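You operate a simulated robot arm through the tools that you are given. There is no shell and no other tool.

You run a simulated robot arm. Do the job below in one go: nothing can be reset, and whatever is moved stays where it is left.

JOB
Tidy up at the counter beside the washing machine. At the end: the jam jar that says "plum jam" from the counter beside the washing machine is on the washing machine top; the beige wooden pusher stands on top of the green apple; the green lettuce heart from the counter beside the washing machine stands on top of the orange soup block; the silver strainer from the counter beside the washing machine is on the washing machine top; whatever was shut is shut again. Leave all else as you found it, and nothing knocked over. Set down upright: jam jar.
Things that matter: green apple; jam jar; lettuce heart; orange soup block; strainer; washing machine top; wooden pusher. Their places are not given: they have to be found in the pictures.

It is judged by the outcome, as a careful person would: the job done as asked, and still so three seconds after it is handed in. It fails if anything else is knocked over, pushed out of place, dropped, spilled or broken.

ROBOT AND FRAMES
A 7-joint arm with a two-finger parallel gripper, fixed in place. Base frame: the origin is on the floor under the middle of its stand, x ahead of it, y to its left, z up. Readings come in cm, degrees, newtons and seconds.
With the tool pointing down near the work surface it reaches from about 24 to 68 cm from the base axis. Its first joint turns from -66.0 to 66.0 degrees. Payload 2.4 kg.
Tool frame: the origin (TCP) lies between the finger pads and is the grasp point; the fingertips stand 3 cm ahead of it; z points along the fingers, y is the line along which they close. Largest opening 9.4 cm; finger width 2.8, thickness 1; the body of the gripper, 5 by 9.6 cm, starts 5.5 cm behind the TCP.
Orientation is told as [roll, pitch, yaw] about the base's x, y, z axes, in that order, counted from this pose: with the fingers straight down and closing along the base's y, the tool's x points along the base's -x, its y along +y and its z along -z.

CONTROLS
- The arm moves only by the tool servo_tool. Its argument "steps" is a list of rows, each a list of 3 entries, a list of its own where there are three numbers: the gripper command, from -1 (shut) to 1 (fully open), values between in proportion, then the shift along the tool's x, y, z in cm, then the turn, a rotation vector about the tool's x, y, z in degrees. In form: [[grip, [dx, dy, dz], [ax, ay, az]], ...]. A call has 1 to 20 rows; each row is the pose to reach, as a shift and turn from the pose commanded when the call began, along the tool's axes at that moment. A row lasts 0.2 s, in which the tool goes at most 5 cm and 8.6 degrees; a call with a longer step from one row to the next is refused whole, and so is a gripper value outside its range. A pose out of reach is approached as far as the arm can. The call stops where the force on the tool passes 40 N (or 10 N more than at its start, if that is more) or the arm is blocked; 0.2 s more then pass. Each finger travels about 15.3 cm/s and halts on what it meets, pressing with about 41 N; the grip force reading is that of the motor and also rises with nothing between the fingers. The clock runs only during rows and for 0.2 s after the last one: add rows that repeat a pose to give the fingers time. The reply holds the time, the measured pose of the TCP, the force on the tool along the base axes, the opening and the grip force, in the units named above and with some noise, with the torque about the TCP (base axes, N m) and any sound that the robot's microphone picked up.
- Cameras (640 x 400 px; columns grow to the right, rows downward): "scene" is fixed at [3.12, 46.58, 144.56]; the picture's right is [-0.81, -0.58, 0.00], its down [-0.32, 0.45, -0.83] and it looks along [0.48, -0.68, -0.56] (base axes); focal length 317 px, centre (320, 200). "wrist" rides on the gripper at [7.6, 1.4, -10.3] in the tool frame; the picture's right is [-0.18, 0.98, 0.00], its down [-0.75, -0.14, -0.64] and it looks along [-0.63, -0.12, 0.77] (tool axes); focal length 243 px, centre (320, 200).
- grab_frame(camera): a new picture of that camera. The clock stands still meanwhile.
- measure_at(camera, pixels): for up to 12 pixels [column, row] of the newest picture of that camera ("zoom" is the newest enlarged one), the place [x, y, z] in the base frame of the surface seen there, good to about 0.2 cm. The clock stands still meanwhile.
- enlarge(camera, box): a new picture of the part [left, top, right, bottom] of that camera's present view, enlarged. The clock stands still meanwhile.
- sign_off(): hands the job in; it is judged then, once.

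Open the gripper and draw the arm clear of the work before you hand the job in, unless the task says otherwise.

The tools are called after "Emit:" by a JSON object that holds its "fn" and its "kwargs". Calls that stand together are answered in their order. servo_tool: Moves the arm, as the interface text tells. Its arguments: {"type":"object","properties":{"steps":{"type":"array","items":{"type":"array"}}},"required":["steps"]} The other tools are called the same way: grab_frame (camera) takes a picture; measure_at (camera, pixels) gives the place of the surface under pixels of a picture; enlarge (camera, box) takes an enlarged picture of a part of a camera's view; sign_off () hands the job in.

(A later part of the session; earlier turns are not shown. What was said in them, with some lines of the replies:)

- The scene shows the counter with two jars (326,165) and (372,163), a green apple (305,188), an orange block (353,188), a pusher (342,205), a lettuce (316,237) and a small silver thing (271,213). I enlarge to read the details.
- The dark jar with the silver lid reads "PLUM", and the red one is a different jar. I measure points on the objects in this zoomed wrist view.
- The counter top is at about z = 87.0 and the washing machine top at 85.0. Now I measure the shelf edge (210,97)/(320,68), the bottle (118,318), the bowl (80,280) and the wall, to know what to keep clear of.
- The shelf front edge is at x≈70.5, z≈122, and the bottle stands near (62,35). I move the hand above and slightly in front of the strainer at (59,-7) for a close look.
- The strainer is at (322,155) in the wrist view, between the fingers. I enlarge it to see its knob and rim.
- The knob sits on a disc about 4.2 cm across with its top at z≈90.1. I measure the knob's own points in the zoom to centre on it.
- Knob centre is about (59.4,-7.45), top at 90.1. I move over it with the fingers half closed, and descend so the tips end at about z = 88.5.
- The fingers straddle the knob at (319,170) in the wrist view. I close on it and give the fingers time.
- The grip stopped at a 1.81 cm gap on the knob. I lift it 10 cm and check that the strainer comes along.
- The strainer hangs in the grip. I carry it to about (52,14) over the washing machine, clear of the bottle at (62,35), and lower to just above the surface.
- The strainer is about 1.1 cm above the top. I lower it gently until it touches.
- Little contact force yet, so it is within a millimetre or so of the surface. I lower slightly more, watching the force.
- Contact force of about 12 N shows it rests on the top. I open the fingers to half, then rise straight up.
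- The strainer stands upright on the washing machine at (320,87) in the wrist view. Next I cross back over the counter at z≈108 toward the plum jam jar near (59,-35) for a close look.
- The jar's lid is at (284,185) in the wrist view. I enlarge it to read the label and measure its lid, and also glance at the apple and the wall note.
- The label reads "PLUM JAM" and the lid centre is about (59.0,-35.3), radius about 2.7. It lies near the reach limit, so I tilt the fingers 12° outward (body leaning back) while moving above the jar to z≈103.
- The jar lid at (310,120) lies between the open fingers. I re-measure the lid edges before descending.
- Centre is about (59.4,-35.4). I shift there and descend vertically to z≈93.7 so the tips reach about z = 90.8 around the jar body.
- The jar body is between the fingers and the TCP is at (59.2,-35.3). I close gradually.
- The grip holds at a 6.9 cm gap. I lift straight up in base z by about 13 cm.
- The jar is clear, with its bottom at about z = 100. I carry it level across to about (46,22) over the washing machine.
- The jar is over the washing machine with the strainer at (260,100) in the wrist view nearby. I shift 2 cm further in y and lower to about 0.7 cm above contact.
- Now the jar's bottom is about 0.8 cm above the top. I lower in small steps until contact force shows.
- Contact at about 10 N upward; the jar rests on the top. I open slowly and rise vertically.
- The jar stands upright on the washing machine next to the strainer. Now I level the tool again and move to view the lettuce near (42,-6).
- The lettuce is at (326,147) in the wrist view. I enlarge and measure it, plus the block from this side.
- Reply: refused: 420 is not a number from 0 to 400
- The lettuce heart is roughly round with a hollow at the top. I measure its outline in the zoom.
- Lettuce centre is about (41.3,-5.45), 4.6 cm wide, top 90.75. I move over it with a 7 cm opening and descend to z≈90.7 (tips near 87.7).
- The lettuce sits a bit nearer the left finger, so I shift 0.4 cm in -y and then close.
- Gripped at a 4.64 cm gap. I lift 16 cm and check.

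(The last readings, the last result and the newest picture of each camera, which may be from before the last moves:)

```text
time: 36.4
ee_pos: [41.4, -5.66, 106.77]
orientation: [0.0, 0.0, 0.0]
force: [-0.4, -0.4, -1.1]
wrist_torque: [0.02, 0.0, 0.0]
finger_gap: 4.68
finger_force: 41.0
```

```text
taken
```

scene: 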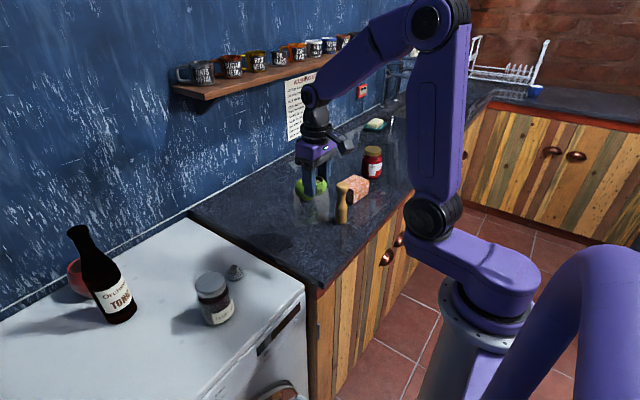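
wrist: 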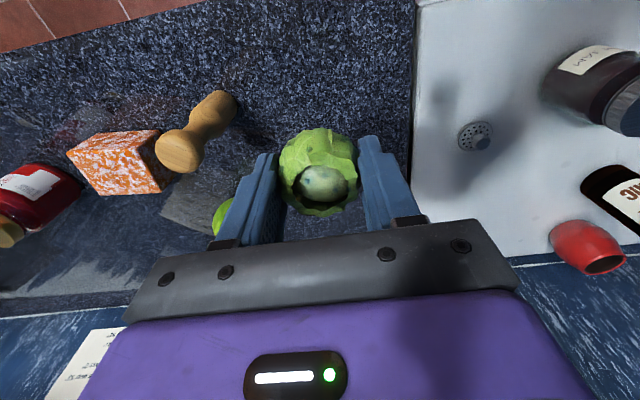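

The lettuce is held. I move to about (48,-14.5) at the same height to see the block's top without the pusher in the way.

Emit:
{"fn": "servo_tool", "kwargs": {"steps": [[-1, [-2.2, -3, 0], [0, 0, 0]], [-1, [-4.4, -6, 0], [0, 0, 0]], [-1, [-6.6, -8.9, 0], [0, 0, 0]], [-1, [-6.6, -8.9, 0], [0, 0, 0]]]}}

Emit:
{"fn": "grab_frame", "kwargs": {"camera": "wrist"}}

Emit:
{"fn": "enlarge", "kwargs": {"camera": "wrist", "box": [80, 50, 280, 175]}}

```text
time: 37.4
ee_pos: [47.87, -14.51, 106.76]
orientation: [0.0, 0.0, 0.1]
force: [0.1, 0.2, -0.5]
wrist_torque: [-0.01, -0.02, 0.01]
finger_gap: 4.63
finger_force: 41.5
```

```text
taken
```

wrist: 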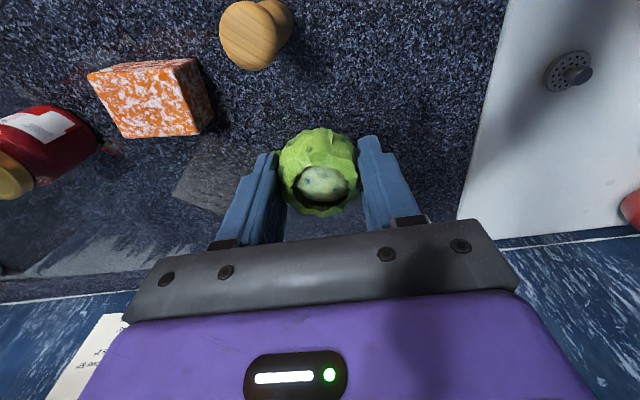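

```text
3.20 times, centred on (180, 112) of wrist
```

zoom: 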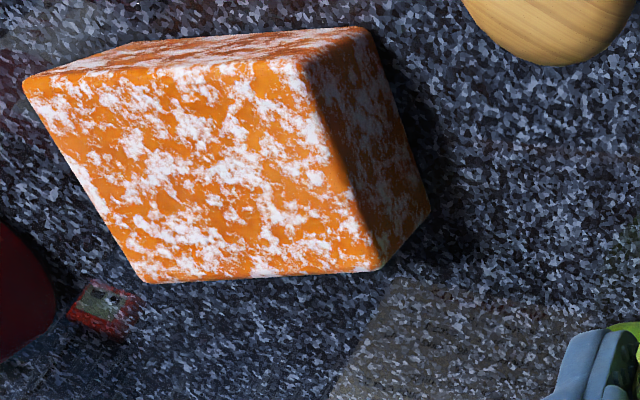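

The block's whole top face is visible now, corners at (35,78), (300,65), (378,268), (145,282) in the zoom. I measure them and the pusher's top too.

Emit:
{"fn": "measure_at", "kwargs": {"camera": "zoom", "pixels": [[38, 82], [296, 70], [370, 265], [148, 276], [210, 175], [100, 180], [340, 170], [260, 270], [170, 75]]}}

Emit:
{"fn": "measure_at", "kwargs": {"camera": "wrist", "pixels": [[222, 32], [278, 32], [250, 6], [250, 65], [250, 35], [285, 20], [290, 30], [280, 12]]}}

```text
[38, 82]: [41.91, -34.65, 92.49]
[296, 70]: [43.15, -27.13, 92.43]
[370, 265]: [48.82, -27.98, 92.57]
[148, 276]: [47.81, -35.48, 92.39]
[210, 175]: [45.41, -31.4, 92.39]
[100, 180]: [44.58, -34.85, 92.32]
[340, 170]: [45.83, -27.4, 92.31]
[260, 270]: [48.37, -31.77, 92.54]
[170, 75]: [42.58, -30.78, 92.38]
```

```text
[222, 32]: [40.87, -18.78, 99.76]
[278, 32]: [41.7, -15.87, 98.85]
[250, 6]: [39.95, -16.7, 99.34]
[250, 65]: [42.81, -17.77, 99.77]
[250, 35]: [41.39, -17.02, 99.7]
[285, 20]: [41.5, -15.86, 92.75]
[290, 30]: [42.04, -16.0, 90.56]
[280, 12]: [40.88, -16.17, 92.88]
```

Block top is z≈92.4 with centre (45.4,-31.3). I carry the lettuce over it and lower to about 1 cm above.

Emit:
{"fn": "servo_tool", "kwargs": {"steps": [[-1, [0.6, -4.2, 0], [0, 0, 0]], [-1, [1.2, -8.4, 0], [0, 0, 0]], [-1, [1.8, -12.6, 0], [0, 0, 0]], [-1, [2.45, -16.8, 0], [0, 0, 0]], [-1, [2.45, -16.8, 3], [0, 0, 0]], [-1, [2.45, -16.8, 6], [0, 0, 0]], [-1, [2.45, -16.8, 8.5], [0, 0, 0]], [-1, [2.45, -16.8, 9.6], [0, 0, 0]], [-1, [2.45, -16.8, 9.6], [0, 0, 0]]]}}

Emit:
{"fn": "grab_frame", "kwargs": {"camera": "wrist"}}

Emit:
{"fn": "enlarge", "kwargs": {"camera": "scene", "box": [280, 110, 420, 240]}}

```text
time: 39.4
ee_pos: [45.67, -31.34, 97.29]
orientation: [0.0, 0.0, 0.0]
force: [0.4, -0.3, -0.1]
wrist_torque: [-0.02, -0.02, 0.01]
finger_gap: 4.64
finger_force: 41.2
```

```text
taken
```

wrist: 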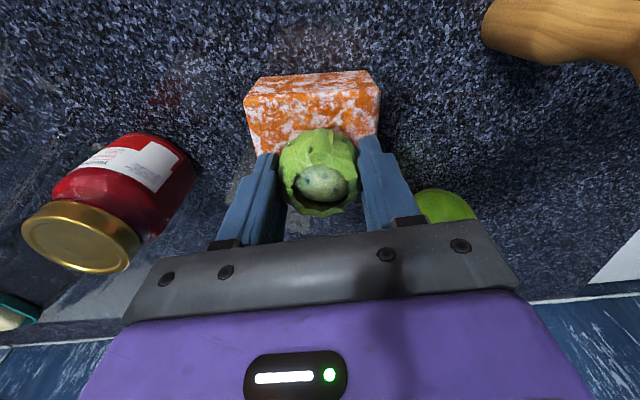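

```text
3.08 times, centred on (350, 175) of scene
```

zoom: 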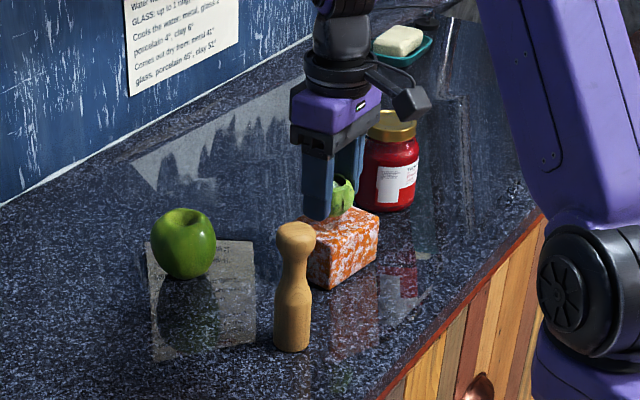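

The lettuce hovers over the block centre. I lower gently until contact.

Emit:
{"fn": "servo_tool", "kwargs": {"steps": [[-1, [0.1, 0, 0.4], [0, 0, 0]], [-1, [0.2, 0, 0.8], [0, 0, 0]], [-1, [0.2, 0, 1.0], [0, 0, 0]], [-1, [0.2, 0, 1.1], [0, 0, 0]], [-1, [0.2, 0, 1.1], [0, 0, 0]]]}}

```text
time: 40.6
ee_pos: [45.4, -31.36, 96.06]
orientation: [-0.1, -0.2, 0.0]
force: [-3.4, 2.0, 11.4]
wrist_torque: [0.07, 0.1, 0.03]
finger_gap: 4.6
finger_force: 41.3
```

The force rose to 11 N upward, so the lettuce rests on the block. I release to a 7 cm gap, then rise straight up.

Emit:
{"fn": "servo_tool", "kwargs": {"steps": [[0.1, [0, 0, 0], [0, 0, 0]], [0.3, [0, 0, 0], [0, 0, 0]], [0.5, [0, 0, 0], [0, 0, 0]], [0.5, [0, 0, 0], [0, 0, 0]], [0.5, [0, 0, -1.5], [0, 0, 0]], [0.5, [0, 0, -4], [0, 0, 0]], [0.5, [0, 0, -8], [0, 0, 0]], [0.5, [0, 0, -11], [0, 0, 0]], [0.5, [0, 0, -11], [0, 0, 0]]]}}

Emit:
{"fn": "grab_frame", "kwargs": {"camera": "wrist"}}

Emit:
{"fn": "enlarge", "kwargs": {"camera": "scene", "box": [280, 110, 420, 240]}}

```text
time: 42.6
ee_pos: [45.38, -31.1, 107.08]
orientation: [0.0, 0.0, 0.0]
force: [0.3, -0.1, 0.5]
wrist_torque: [0.0, 0.03, 0.03]
finger_gap: 7.04
finger_force: 0.0
```

```text
taken
```

wrist: 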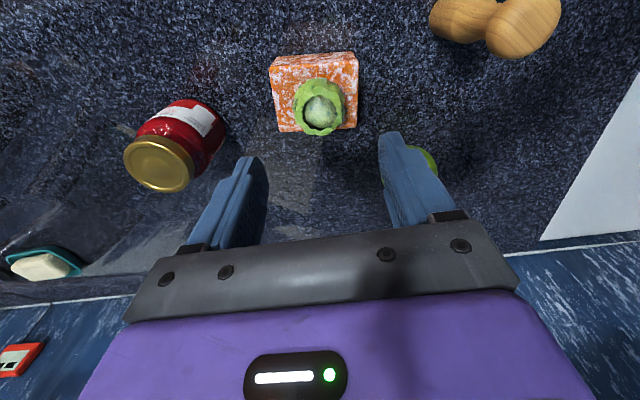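

```text
3.08 times, centred on (350, 175) of scene
```

zoom: 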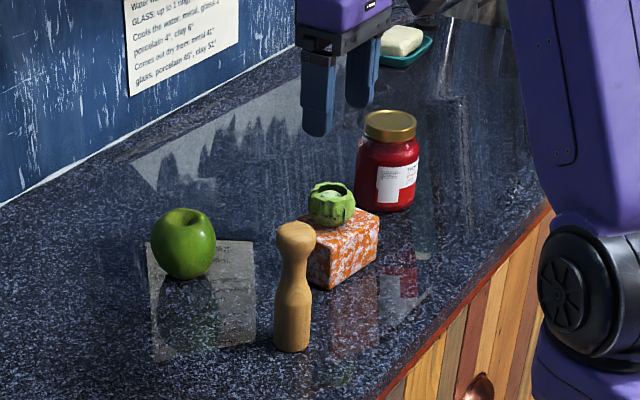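

The lettuce stands on the block at (317,100) in the wrist view. Next I view the apple from above to find its top rim.

Emit:
{"fn": "servo_tool", "kwargs": {"steps": [[0.5, [-2, 3.3, -2], [0, 0, 0]], [0.5, [-4, 6.6, -2], [0, 0, 0]], [0.5, [-6, 10, -2], [0, 0, 0]], [0.5, [-6, 10, -2], [0, 0, 0]]]}}

Emit:
{"fn": "grab_frame", "kwargs": {"camera": "wrist"}}

```text
time: 43.6
ee_pos: [51.4, -21.01, 109.14]
orientation: [0.1, 0.0, 0.1]
force: [-0.3, 1.2, 0.6]
wrist_torque: [0.01, 0.01, -0.03]
finger_gap: 7.05
finger_force: 0.1
```

```text
taken
```

wrist: 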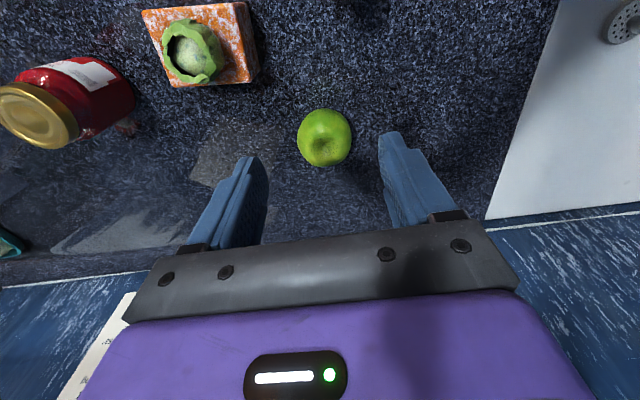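

The apple is at (324,138). I enlarge it to find the dimple and measure around its rim.

Emit:
{"fn": "enlarge", "kwargs": {"camera": "wrist", "box": [284, 106, 364, 170]}}

Emit:
{"fn": "measure_at", "kwargs": {"camera": "zoom", "pixels": [[115, 200], [520, 200], [320, 40], [310, 370], [310, 250], [310, 200], [310, 320], [230, 260], [400, 260], [260, 310], [360, 310], [310, 280]]}}

```text
6.25 times, centred on (324, 138) of wrist
```

zoom: 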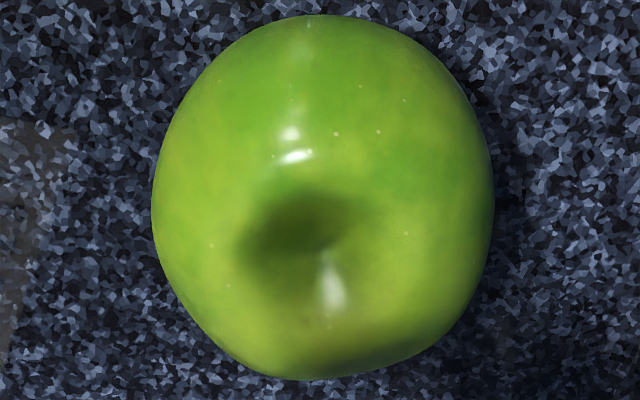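

```text
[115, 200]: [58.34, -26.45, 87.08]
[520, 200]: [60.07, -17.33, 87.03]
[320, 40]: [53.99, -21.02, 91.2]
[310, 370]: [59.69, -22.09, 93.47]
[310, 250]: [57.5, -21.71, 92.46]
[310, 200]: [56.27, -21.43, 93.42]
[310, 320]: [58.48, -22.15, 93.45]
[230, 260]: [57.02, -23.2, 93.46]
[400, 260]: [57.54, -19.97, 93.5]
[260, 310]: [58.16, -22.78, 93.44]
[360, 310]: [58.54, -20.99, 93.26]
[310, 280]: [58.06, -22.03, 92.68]
```

The dimple is around (57.5,-21.7) with a rim near z = 93.5. I sample more points across the top to locate the rim's crest all around.

Emit:
{"fn": "measure_at", "kwargs": {"camera": "zoom", "pixels": [[170, 265], [200, 265], [230, 265], [255, 265], [370, 265], [400, 265], [430, 265], [460, 265], [310, 130], [310, 160], [310, 180], [310, 215]]}}

Emit:
{"fn": "measure_at", "kwargs": {"camera": "zoom", "pixels": [[310, 300], [310, 335], [310, 350], [310, 375], [250, 190], [380, 180], [400, 220], [380, 330], [240, 330], [210, 230], [300, 260], [320, 240]]}}

```text
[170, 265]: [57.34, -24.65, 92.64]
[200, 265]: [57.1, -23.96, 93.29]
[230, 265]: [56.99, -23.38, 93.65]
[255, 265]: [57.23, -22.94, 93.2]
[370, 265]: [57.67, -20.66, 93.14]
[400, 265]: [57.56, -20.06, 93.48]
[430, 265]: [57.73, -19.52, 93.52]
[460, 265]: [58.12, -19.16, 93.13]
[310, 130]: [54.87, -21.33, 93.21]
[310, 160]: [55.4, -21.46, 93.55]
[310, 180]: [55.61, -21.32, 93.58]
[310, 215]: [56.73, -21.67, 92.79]
```

```text
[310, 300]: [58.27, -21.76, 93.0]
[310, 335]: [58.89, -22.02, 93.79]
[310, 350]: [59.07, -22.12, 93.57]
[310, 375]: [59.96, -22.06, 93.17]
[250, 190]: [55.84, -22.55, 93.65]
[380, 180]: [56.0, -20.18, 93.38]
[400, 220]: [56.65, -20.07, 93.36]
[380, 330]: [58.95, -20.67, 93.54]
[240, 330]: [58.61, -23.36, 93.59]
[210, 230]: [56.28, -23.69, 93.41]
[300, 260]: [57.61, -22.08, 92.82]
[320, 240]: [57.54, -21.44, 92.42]
```

The rim crest is centred on about (57.25,-21.58), radius about 1.8, level at z≈93.6. Next I go to look at the pusher near (41,-17) from just in front of it.

Emit:
{"fn": "servo_tool", "kwargs": {"steps": [[0.5, [0, 0, -3.5], [0, 0, 0]], [0.5, [3.5, 1.3, -3.5], [0, 0, 0]], [0.5, [7, 2.6, -3.5], [0, 0, 0]], [0.5, [10.5, 3.9, -3.5], [0, 0, 0]], [0.5, [14, 5, -3.5], [0, 0, 0]], [0.5, [14, 5, -3.5], [0, 0, 0]]]}}

Emit:
{"fn": "grab_frame", "kwargs": {"camera": "wrist"}}

Emit:
{"fn": "grab_frame", "kwargs": {"camera": "scene"}}

```text
time: 45.0
ee_pos: [37.36, -16.09, 112.6]
orientation: [0.0, 0.0, 0.0]
force: [-0.3, 0.2, -0.2]
wrist_torque: [-0.02, 0.0, 0.02]
finger_gap: 7.04
finger_force: 0.1
```

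```text
taken
```

wrist: 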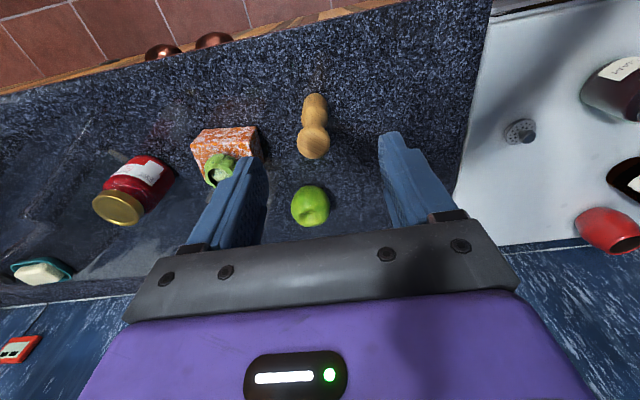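

```text
taken
```

scene: 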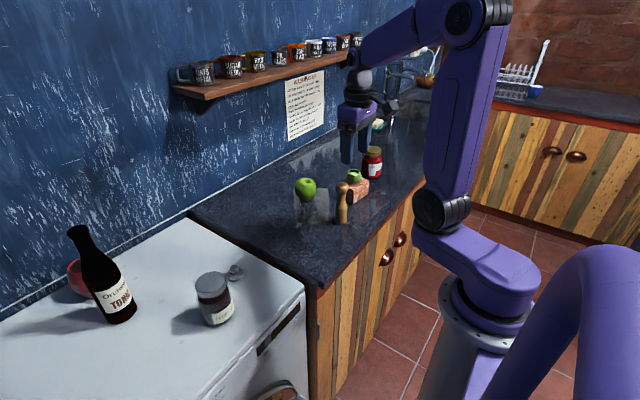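

The pusher is at (314,127) in the wrist view. I enlarge and measure its head and body edges.

Emit:
{"fn": "enlarge", "kwargs": {"camera": "wrist", "box": [264, 85, 364, 165]}}

Emit:
{"fn": "measure_at", "kwargs": {"camera": "zoom", "pixels": [[215, 300], [400, 300], [310, 225], [310, 375], [310, 300], [240, 120], [400, 120], [320, 60], [245, 80], [395, 80], [320, 120], [320, 180]]}}

```text
5.00 times, centred on (314, 125) of wrist
```

zoom: 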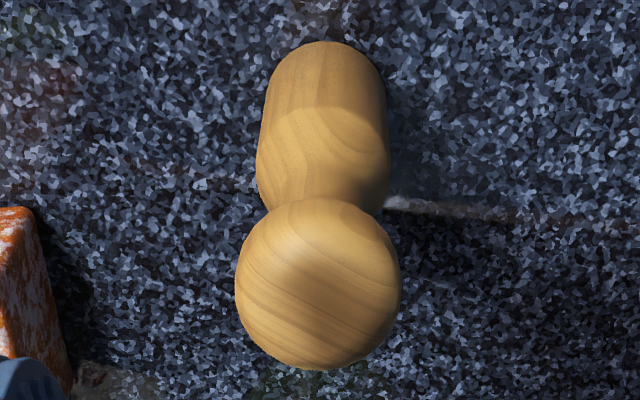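

```text
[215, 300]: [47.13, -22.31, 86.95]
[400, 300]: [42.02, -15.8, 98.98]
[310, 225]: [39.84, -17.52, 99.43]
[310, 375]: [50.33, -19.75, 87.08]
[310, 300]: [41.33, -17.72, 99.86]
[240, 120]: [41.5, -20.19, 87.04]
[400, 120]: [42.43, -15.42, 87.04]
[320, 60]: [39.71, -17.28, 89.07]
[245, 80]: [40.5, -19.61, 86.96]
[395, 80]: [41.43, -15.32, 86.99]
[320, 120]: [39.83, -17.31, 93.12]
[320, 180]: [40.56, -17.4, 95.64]
```

I take more edge points on the head and the body to fix the pusher's axis.

Emit:
{"fn": "measure_at", "kwargs": {"camera": "zoom", "pixels": [[240, 285], [396, 285], [318, 204], [318, 364], [318, 285], [262, 150], [385, 150], [267, 95], [381, 95], [322, 45], [318, 320], [322, 100]]}}

Emit:
{"fn": "measure_at", "kwargs": {"camera": "scene", "pixels": [[336, 188], [348, 188], [342, 184], [342, 193], [336, 215], [347, 215], [342, 215], [342, 221], [337, 205], [347, 205], [342, 200], [342, 208]]}}

```text
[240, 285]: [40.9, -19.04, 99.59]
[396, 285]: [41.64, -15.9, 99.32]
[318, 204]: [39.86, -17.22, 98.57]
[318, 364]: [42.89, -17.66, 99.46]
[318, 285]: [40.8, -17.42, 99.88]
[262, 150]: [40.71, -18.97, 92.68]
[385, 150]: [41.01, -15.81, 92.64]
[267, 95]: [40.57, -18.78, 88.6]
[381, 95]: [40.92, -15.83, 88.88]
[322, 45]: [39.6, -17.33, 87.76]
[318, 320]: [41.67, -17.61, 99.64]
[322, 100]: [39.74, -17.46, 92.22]
```

```text
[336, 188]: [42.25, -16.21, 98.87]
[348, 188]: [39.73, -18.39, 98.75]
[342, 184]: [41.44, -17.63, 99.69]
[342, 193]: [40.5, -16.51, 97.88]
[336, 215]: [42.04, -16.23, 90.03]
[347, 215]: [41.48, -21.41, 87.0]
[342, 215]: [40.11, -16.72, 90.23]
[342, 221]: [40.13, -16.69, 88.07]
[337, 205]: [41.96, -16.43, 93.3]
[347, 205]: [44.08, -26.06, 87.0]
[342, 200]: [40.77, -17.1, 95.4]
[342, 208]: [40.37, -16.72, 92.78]
```

The pusher's axis is at about (41.3,-17.4), radius about 1.65, top 99.9. I move above it at z≈107 and sample the pose.

Emit:
{"fn": "servo_tool", "kwargs": {"steps": [[0.5, [-2, -0.7, 2], [0, 0, 0]], [0.5, [-3.9, -1.35, 4], [0, 0, 0]], [0.5, [-3.9, -1.35, 5.6], [0, 0, 0]], [0.5, [-3.9, -1.35, 5.6], [0, 0, 0]]]}}

Emit:
{"fn": "servo_tool", "kwargs": {"steps": [[0.5, [0, 0, 0], [0, 0, 0]]]}}

Emit:
{"fn": "servo_tool", "kwargs": {"steps": [[0.5, [0, 0, 0], [0, 0, 0]]]}}

Emit:
{"fn": "grab_frame", "kwargs": {"camera": "wrist"}}

```text
time: 46.0
ee_pos: [41.25, -17.48, 106.88]
orientation: [0.0, 0.0, 0.1]
force: [-0.3, 0.9, 0.1]
wrist_torque: [-0.01, -0.01, 0.02]
finger_gap: 7.06
finger_force: 0.1
```

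```text
time: 46.4
ee_pos: [41.22, -17.47, 106.97]
orientation: [0.2, -0.1, 0.0]
force: [0.4, 0.0, -0.5]
wrist_torque: [0.01, 0.01, 0.01]
finger_gap: 7.04
finger_force: 0.1
```

```text
time: 46.8
ee_pos: [41.18, -17.5, 107.03]
orientation: [0.0, 0.0, 0.0]
force: [0.4, -0.5, -0.1]
wrist_torque: [0.01, -0.01, 0.03]
finger_gap: 7.05
finger_force: 0.1
```

```text
taken
```

wrist: 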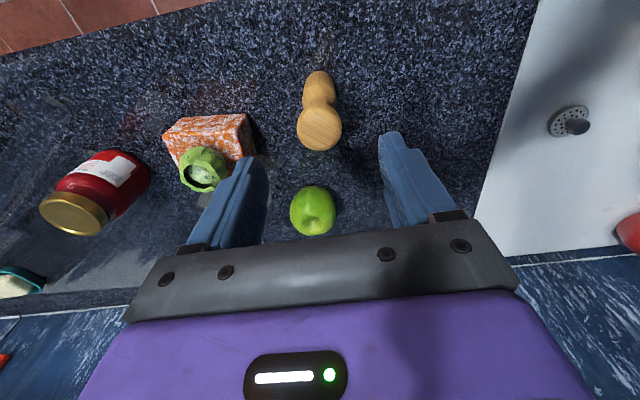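

TCP averages (41.2,-17.5,107.0). I re-measure the head edges at (298,130)/(340,130) from here before descending.

Emit:
{"fn": "enlarge", "kwargs": {"camera": "wrist", "box": [279, 65, 359, 165]}}

Emit:
{"fn": "measure_at", "kwargs": {"camera": "wrist", "pixels": [[299, 129], [339, 129], [319, 109], [319, 148], [319, 129], [309, 115], [309, 142], [330, 115], [330, 142], [304, 85], [333, 85], [318, 72]]}}

```text
4.00 times, centred on (319, 115) of wrist
```

zoom: 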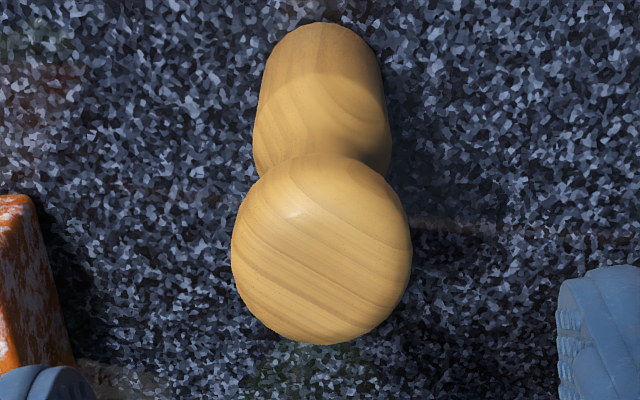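

```text
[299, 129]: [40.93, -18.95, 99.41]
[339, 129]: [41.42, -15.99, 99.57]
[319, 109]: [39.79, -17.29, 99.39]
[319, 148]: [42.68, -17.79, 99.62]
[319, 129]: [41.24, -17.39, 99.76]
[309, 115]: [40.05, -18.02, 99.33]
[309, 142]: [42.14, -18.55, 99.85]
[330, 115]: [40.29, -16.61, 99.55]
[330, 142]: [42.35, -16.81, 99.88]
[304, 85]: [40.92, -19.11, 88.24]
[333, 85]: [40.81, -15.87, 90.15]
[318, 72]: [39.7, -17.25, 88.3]
```

Head centre is (41.24,-17.47), matching the TCP. I descend 11.5 cm to z≈95.5 (gripper body about 1 cm above the head).

Emit:
{"fn": "servo_tool", "kwargs": {"steps": [[0.5, [0, 0, 3], [0, 0, 0]], [0.5, [0, 0, 6], [0, 0, 0]], [0.5, [0, 0, 9], [0, 0, 0]], [0.5, [0, 0, 10.7], [0, 0, 0]], [0.5, [0, 0, 11.5], [0, 0, 0]], [0.5, [0, 0, 11.5], [0, 0, 0]]]}}

Emit:
{"fn": "grab_frame", "kwargs": {"camera": "wrist"}}

Emit:
{"fn": "enlarge", "kwargs": {"camera": "scene", "box": [280, 130, 400, 240]}}

```text
time: 48.2
ee_pos: [41.26, -17.57, 95.42]
orientation: [0.0, -0.1, 0.1]
force: [-0.2, -0.4, 1.0]
wrist_torque: [0.03, 0.06, 0.0]
finger_gap: 7.05
finger_force: 0.1
```

```text
taken
```

wrist: 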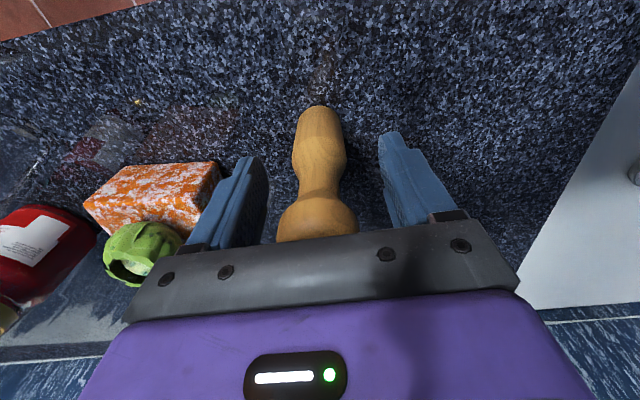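

```text
3.64 times, centred on (340, 185) of scene
```

zoom: 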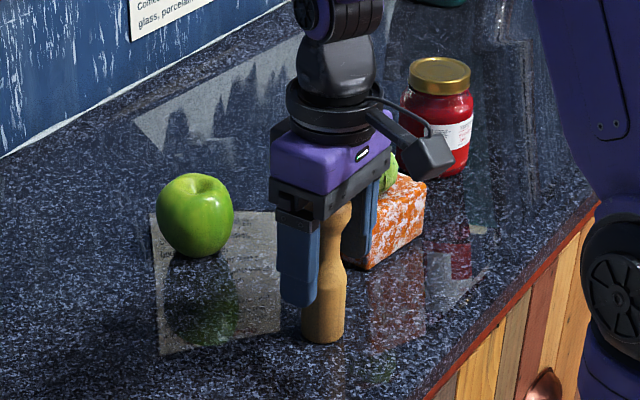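

The pusher is between the fingers. I close gradually in steps so it isn't knocked.

Emit:
{"fn": "servo_tool", "kwargs": {"steps": [[0.2, [0, 0, 0], [0, 0, 0]], [0, [0, 0, 0], [0, 0, 0]], [-0.15, [0, 0, 0], [0, 0, 0]], [-0.25, [0, 0, 0], [0, 0, 0]], [-0.4, [0, 0, 0], [0, 0, 0]], [-1, [0, 0, 0], [0, 0, 0]], [-1, [0, 0, 0], [0, 0, 0]]]}}

Emit:
{"fn": "grab_frame", "kwargs": {"camera": "wrist"}}

```text
time: 49.8
ee_pos: [41.19, -17.58, 95.38]
orientation: [0.0, -0.1, 0.0]
force: [0.3, -0.6, -0.5]
wrist_torque: [0.0, -0.03, 0.0]
finger_gap: 3.46
finger_force: 41.6
```

```text
taken
```

wrist: 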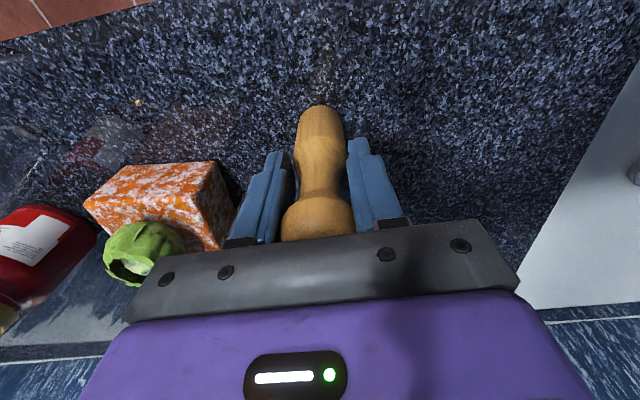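

Gripped at 3.46 cm. I lift 16 cm straight up.

Emit:
{"fn": "servo_tool", "kwargs": {"steps": [[-1, [0, 0, -1], [0, 0, 0]], [-1, [0, 0, -4], [0, 0, 0]], [-1, [0, 0, -8], [0, 0, 0]], [-1, [0, 0, -12], [0, 0, 0]], [-1, [0, 0, -15], [0, 0, 0]], [-1, [0, 0, -15], [0, 0, 0]]]}}

Emit:
{"fn": "grab_frame", "kwargs": {"camera": "wrist"}}

Emit:
{"fn": "enlarge", "kwargs": {"camera": "scene", "box": [280, 80, 420, 220]}}

```text
time: 51.2
ee_pos: [41.23, -17.44, 110.58]
orientation: [0.1, 0.0, 0.0]
force: [-0.3, -0.3, -1.0]
wrist_torque: [0.03, -0.01, -0.04]
finger_gap: 3.47
finger_force: 41.0
```

```text
taken
```

wrist: 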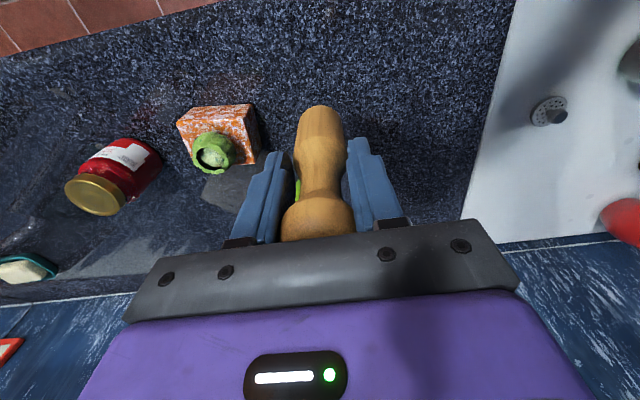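

```text
2.86 times, centred on (350, 150) of scene
```

zoom: 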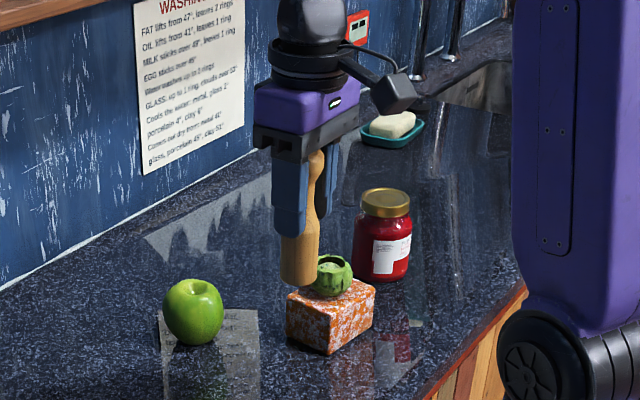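

The pusher hangs vertical in the grip. I move it over the apple at (57.25,-21.58) and lower to leave about 2.5 cm between them.

Emit:
{"fn": "servo_tool", "kwargs": {"steps": [[-1, [-3.2, -0.8, 0], [0, 0, 0]], [-1, [-6.4, -1.6, 0], [0, 0, 0]], [-1, [-9.6, -2.5, 0], [0, 0, 0]], [-1, [-12.8, -3.3, 0], [0, 0, 0]], [-1, [-16.0, -4.1, 0], [0, 0, 0]], [-1, [-16.0, -4.1, 2], [0, 0, 0]], [-1, [-16.0, -4.1, 4.5], [0, 0, 0]], [-1, [-16.0, -4.1, 6], [0, 0, 0]], [-1, [-16.0, -4.1, 6], [0, 0, 0]]]}}

Emit:
{"fn": "grab_frame", "kwargs": {"camera": "wrist"}}

Emit:
{"fn": "enlarge", "kwargs": {"camera": "scene", "box": [265, 110, 355, 210]}}

```text
time: 53.2
ee_pos: [57.27, -21.59, 104.42]
orientation: [0.0, 0.1, 0.0]
force: [-0.1, -0.4, -1.3]
wrist_torque: [0.01, -0.01, 0.0]
finger_gap: 3.47
finger_force: 40.7
```

```text
taken
```

wrist: 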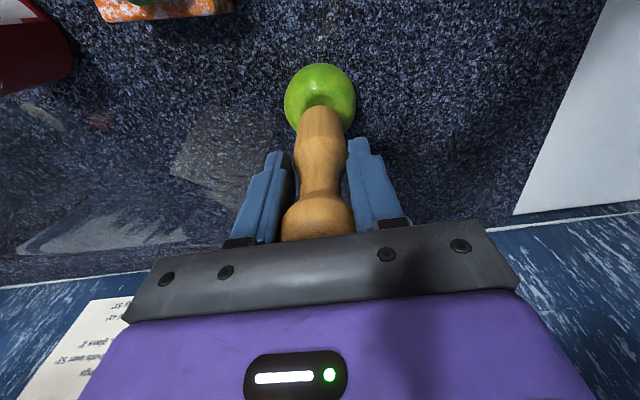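

```text
4.00 times, centred on (310, 160) of scene
```

zoom: 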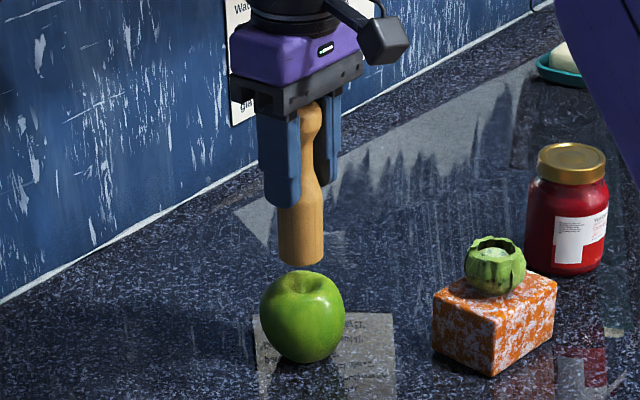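

The pusher hangs over the apple with a gap of about 2.5 cm. I measure the pusher's lower body edges from both cameras to confirm the centring.

Emit:
{"fn": "measure_at", "kwargs": {"camera": "zoom", "pixels": [[281, 235], [301, 235], [321, 235], [301, 255], [281, 250], [321, 250], [301, 215], [302, 285], [275, 290], [330, 290], [300, 276], [300, 310]]}}

Emit:
{"fn": "measure_at", "kwargs": {"camera": "wrist", "pixels": [[300, 128], [341, 128], [321, 128], [321, 108], [297, 150], [344, 150], [321, 150], [303, 118], [339, 118], [290, 90], [350, 90], [320, 70]]}}

```text
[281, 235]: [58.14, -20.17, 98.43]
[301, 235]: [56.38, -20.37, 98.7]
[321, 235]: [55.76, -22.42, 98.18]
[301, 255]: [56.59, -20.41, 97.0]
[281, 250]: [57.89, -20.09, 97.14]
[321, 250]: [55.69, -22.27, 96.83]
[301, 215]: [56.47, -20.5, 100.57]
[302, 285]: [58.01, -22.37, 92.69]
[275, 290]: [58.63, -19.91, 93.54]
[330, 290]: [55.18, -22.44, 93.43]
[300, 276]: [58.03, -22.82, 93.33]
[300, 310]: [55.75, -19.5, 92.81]
```

```text
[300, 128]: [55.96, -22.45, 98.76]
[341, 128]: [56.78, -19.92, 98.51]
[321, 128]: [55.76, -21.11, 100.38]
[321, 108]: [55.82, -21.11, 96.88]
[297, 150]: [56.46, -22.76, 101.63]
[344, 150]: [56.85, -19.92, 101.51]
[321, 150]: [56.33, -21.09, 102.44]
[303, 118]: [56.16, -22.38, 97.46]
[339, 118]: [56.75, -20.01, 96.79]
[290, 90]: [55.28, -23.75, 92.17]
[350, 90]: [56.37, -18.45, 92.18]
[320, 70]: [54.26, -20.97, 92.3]
```

Pusher centre is about (57.3,-21.5), matching the apple's rim centre. I lower in small steps until close to contact.

Emit:
{"fn": "servo_tool", "kwargs": {"steps": [[-1, [0, 0, 0.8], [0, 0, 0]], [-1, [0, 0, 1.5], [0, 0, 0]], [-1, [0, 0, 2.0], [0, 0, 0]], [-1, [0, 0, 2.2], [0, 0, 0]], [-1, [0, 0, 2.3], [0, 0, 0]], [-1, [0, 0, 2.3], [0, 0, 0]]]}}

Emit:
{"fn": "enlarge", "kwargs": {"camera": "scene", "box": [275, 130, 345, 210]}}

```text
time: 54.6
ee_pos: [57.34, -21.69, 102.12]
orientation: [0.0, -0.1, 0.0]
force: [0.3, 0.5, -1.1]
wrist_torque: [0.0, 0.01, 0.04]
finger_gap: 3.49
finger_force: 40.8
```

```text
5.00 times, centred on (310, 170) of scene
```

zoom: 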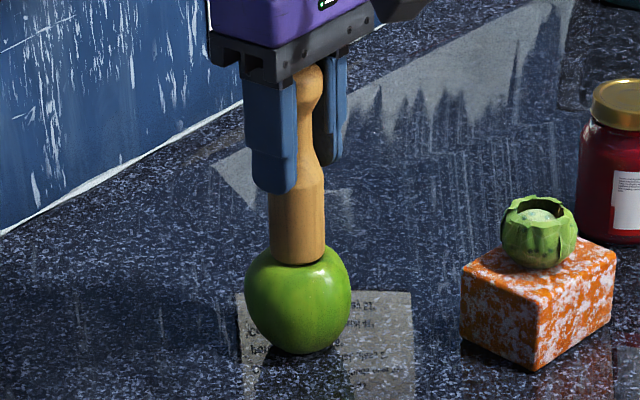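

The pusher is almost on the apple and looks centred (297 vs 297 in the zoom). I lower by another 1–2 mm and check the force.

Emit:
{"fn": "servo_tool", "kwargs": {"steps": [[-1, [0, 0, 0.08], [0, 0, 0]], [-1, [0, 0, 0.12], [0, 0, 0]], [-1, [0, 0, 0.12], [0, 0, 0]]]}}

Emit:
{"fn": "grab_frame", "kwargs": {"camera": "wrist"}}

```text
time: 55.4
ee_pos: [57.37, -21.69, 101.97]
orientation: [0.0, -0.2, 0.0]
force: [-0.4, 0.1, 4.6]
wrist_torque: [-0.03, 0.03, -0.02]
finger_gap: 3.48
finger_force: 41.2
```

```text
taken
```

wrist: 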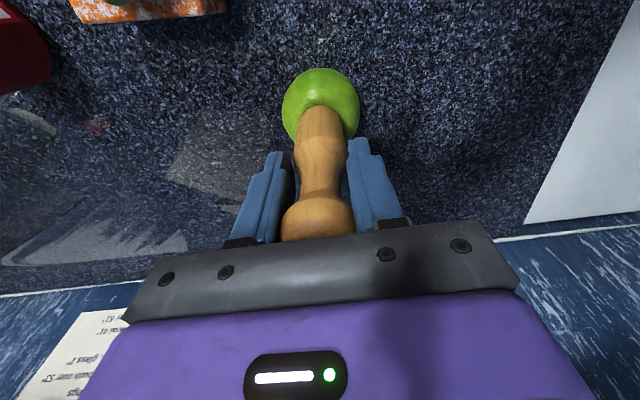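

The force went from -1.1 to +4.6 N with nearly no torque: the pusher rests evenly on the apple. I open slowly in small steps.

Emit:
{"fn": "servo_tool", "kwargs": {"steps": [[-0.25, [0, 0, 0], [0, 0, 0]], [-0.22, [0, 0, 0], [0, 0, 0]], [-0.18, [0, 0, 0], [0, 0, 0]], [-0.12, [0, 0, 0], [0, 0, 0]], [0, [0, 0, 0], [0, 0, 0]], [0.2, [0, 0, 0], [0, 0, 0]], [0.4, [0, 0, 0], [0, 0, 0]], [0.5, [0, 0, 0], [0, 0, 0]]]}}

Emit:
{"fn": "grab_frame", "kwargs": {"camera": "wrist"}}

Emit:
{"fn": "enlarge", "kwargs": {"camera": "scene", "box": [275, 130, 345, 210]}}

```text
time: 57.2
ee_pos: [57.28, -21.68, 102.17]
orientation: [0.0, 0.0, 0.1]
force: [0.2, -0.2, 0.1]
wrist_torque: [0.01, 0.0, -0.02]
finger_gap: 7.04
finger_force: 0.1
```

```text
taken
```

wrist: 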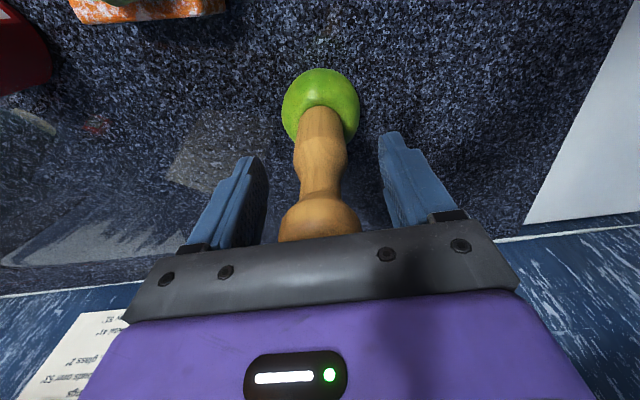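

```text
5.00 times, centred on (310, 170) of scene
```

zoom: 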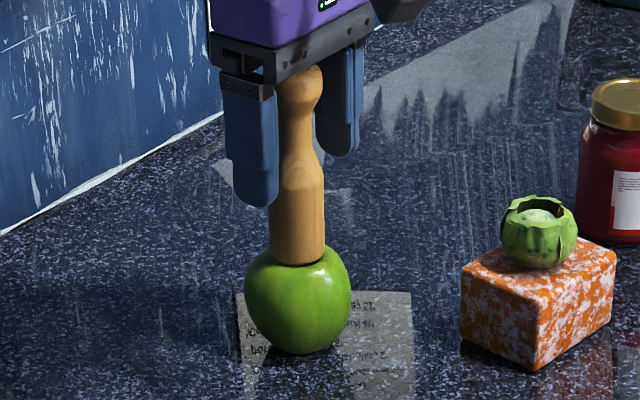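

The pusher stands upright on the apple, free of the fingers. I open a bit more and rise straight up clear of its head.

Emit:
{"fn": "servo_tool", "kwargs": {"steps": [[0.5, [0, 0, -1], [0, 0, 0]], [0.5, [0, 0, -3], [0, 0, 0]], [0.5, [0, 0, -6], [0, 0, 0]], [0.5, [0, 0, -9], [0, 0, 0]], [0.5, [0, 0, -12], [0, 0, 0]], [0.5, [0, 0, -13], [0, 0, 0]], [0.5, [0, 0, -13], [0, 0, 0]]]}}

Emit:
{"fn": "grab_frame", "kwargs": {"camera": "scene"}}

Emit:
{"fn": "grab_frame", "kwargs": {"camera": "wrist"}}

```text
time: 58.8
ee_pos: [57.3, -21.86, 114.96]
orientation: [0.0, 0.1, 0.0]
force: [-0.5, -0.3, 0.1]
wrist_torque: [0.03, 0.01, -0.03]
finger_gap: 7.05
finger_force: 0.0
```

```text
taken
```

scene: 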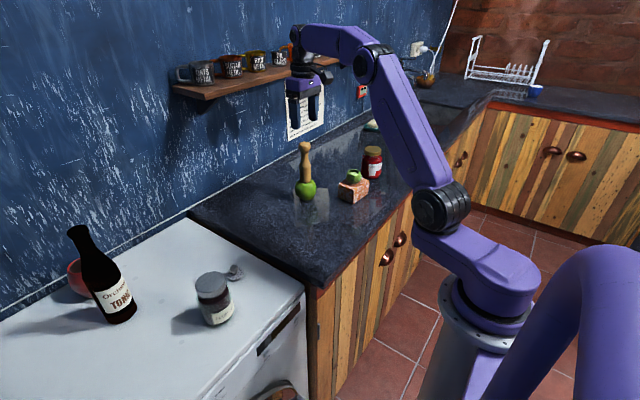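

```text
taken
```

wrist: 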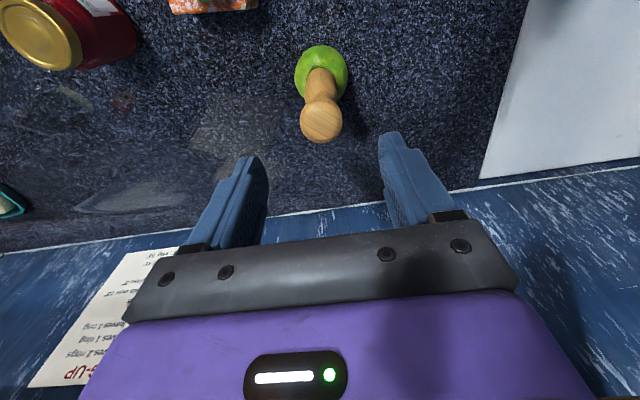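

The pusher stands on the apple. I draw the arm back to near its starting pose, away from the shelf and clear of everything.

Emit:
{"fn": "servo_tool", "kwargs": {"steps": [[0.5, [3.5, 0, -0.5], [0, 0, 0]], [0.5, [7, 2, -2], [0, 0, 0]], [0.5, [10, 5, -3.5], [0, 0, 0]], [0.8, [12.5, 8, -5], [0, 0, 0]], [1, [14.5, 11.5, -7], [0, 0, 0]], [1, [16, 15, -8.5], [0, 0, 0]], [1, [17.5, 18.5, -10], [0, 0, 0]], [1, [17.8, 20.3, -10.3], [0, 0, 0]], [1, [17.8, 20.3, -10.3], [0, 0, 0]]]}}

Emit:
{"fn": "grab_frame", "kwargs": {"camera": "scene"}}

Emit:
{"fn": "grab_frame", "kwargs": {"camera": "wrist"}}

```text
time: 60.8
ee_pos: [39.46, -1.23, 125.44]
orientation: [0.0, 0.0, -0.1]
force: [-0.2, 0.6, -0.6]
wrist_torque: [0.01, -0.01, -0.04]
finger_gap: 9.42
finger_force: 0.1
```

```text
taken
```

scene: 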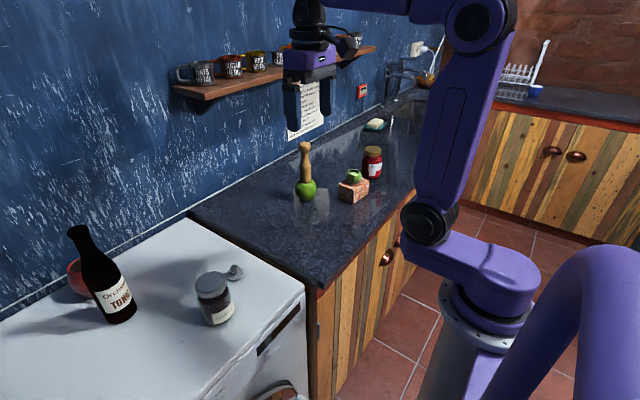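

```text
taken
```

wrist: 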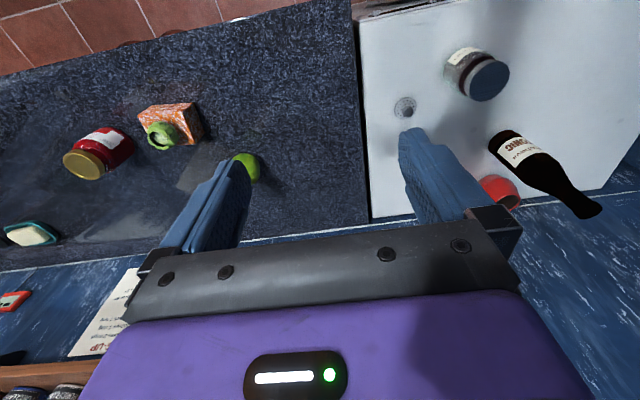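

All looks in place. I enlarge both areas once more to check that each thing stands steady.

Emit:
{"fn": "enlarge", "kwargs": {"camera": "scene", "box": [170, 240, 270, 340]}}

Emit:
{"fn": "enlarge", "kwargs": {"camera": "scene", "box": [270, 125, 400, 225]}}

Emit:
{"fn": "measure_at", "kwargs": {"camera": "scene", "pixels": [[306, 145], [306, 170], [306, 190], [353, 173], [356, 190], [211, 280], [234, 270], [372, 150]]}}

```text
4.00 times, centred on (220, 290) of scene
```

zoom: 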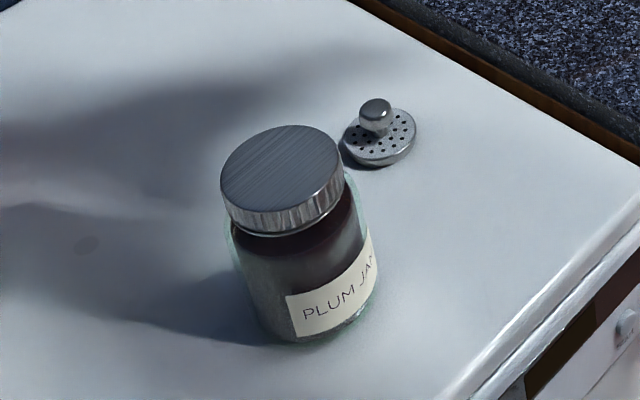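

```text
4.00 times, centred on (335, 175) of scene
```

zoom: 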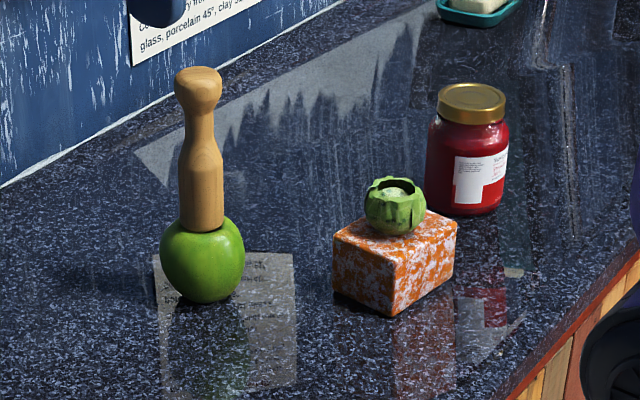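

```text
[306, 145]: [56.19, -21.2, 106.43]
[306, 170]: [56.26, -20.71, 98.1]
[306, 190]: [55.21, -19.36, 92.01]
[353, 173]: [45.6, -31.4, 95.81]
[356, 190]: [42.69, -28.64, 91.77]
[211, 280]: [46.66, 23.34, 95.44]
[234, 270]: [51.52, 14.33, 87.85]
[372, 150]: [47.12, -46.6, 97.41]
```

Everything looks upright. I re-check the pusher with the same zoom as before, and let a second pass, to be sure it isn't slowly leaning.

Emit:
{"fn": "enlarge", "kwargs": {"camera": "scene", "box": [275, 130, 345, 210]}}

Emit:
{"fn": "servo_tool", "kwargs": {"steps": [[1, [0, 0, 0], [0, 0, 0]], [1, [0, 0, 0], [0, 0, 0]], [1, [0, 0, 0], [0, 0, 0]], [1, [0, 0, 0], [0, 0, 0]], [1, [0, 0, 0], [0, 0, 0]], [1, [0, 0, 0], [0, 0, 0]], [1, [0, 0, 0], [0, 0, 0]], [1, [0, 0, 0], [0, 0, 0]], [1, [0, 0, 0], [0, 0, 0]], [1, [0, 0, 0], [0, 0, 0]], [1, [0, 0, 0], [0, 0, 0]], [1, [0, 0, 0], [0, 0, 0]], [1, [0, 0, 0], [0, 0, 0]], [1, [0, 0, 0], [0, 0, 0]], [1, [0, 0, 0], [0, 0, 0]]]}}

Emit:
{"fn": "enlarge", "kwargs": {"camera": "scene", "box": [275, 130, 345, 210]}}

```text
5.00 times, centred on (310, 170) of scene
```

zoom: 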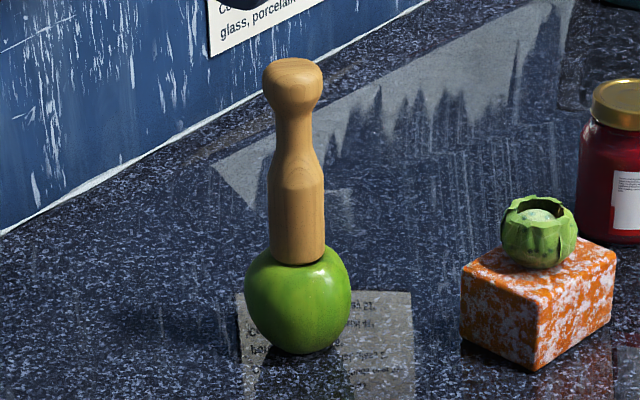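

```text
time: 64.0
ee_pos: [39.52, -1.35, 125.38]
orientation: [0.1, -0.1, -0.1]
force: [-0.5, -0.1, 0.2]
wrist_torque: [-0.02, 0.04, 0.0]
finger_gap: 9.39
finger_force: 0.1
```

```text
5.00 times, centred on (310, 170) of scene
```

zoom: 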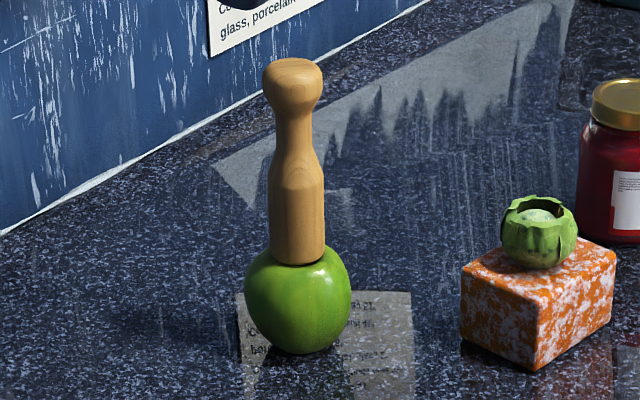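

The two pictures, about 3 s apart, are identical: the pusher stands steady on the apple and the lettuce on the block. The jar and strainer are on the washing machine, the gripper is open and the arm is clear, so I hand the job in.

Emit:
{"fn": "sign_off", "kwargs": {}}

```text
The job is handed in.
```

The job is finished and handed in; I haven't seen how it was judged. In the last pictures everything stood where it should:

- **Plum jam jar:** it stands upright on the washing machine top, label checked as "PLUM JAM".
- **Strainer:** it lies flat on the washing machine top, near the jam jar.
- **Lettuce heart:** it stands on top of the orange soup block.
- **Wooden pusher:** it stands upright on the green apple. Two pictures taken about 3 seconds apart showed no lean or shift.

I opened nothing, so whatever was shut is still shut. The pictures show nothing knocked over. I left the gripper open and drew the arm back to about where it started.
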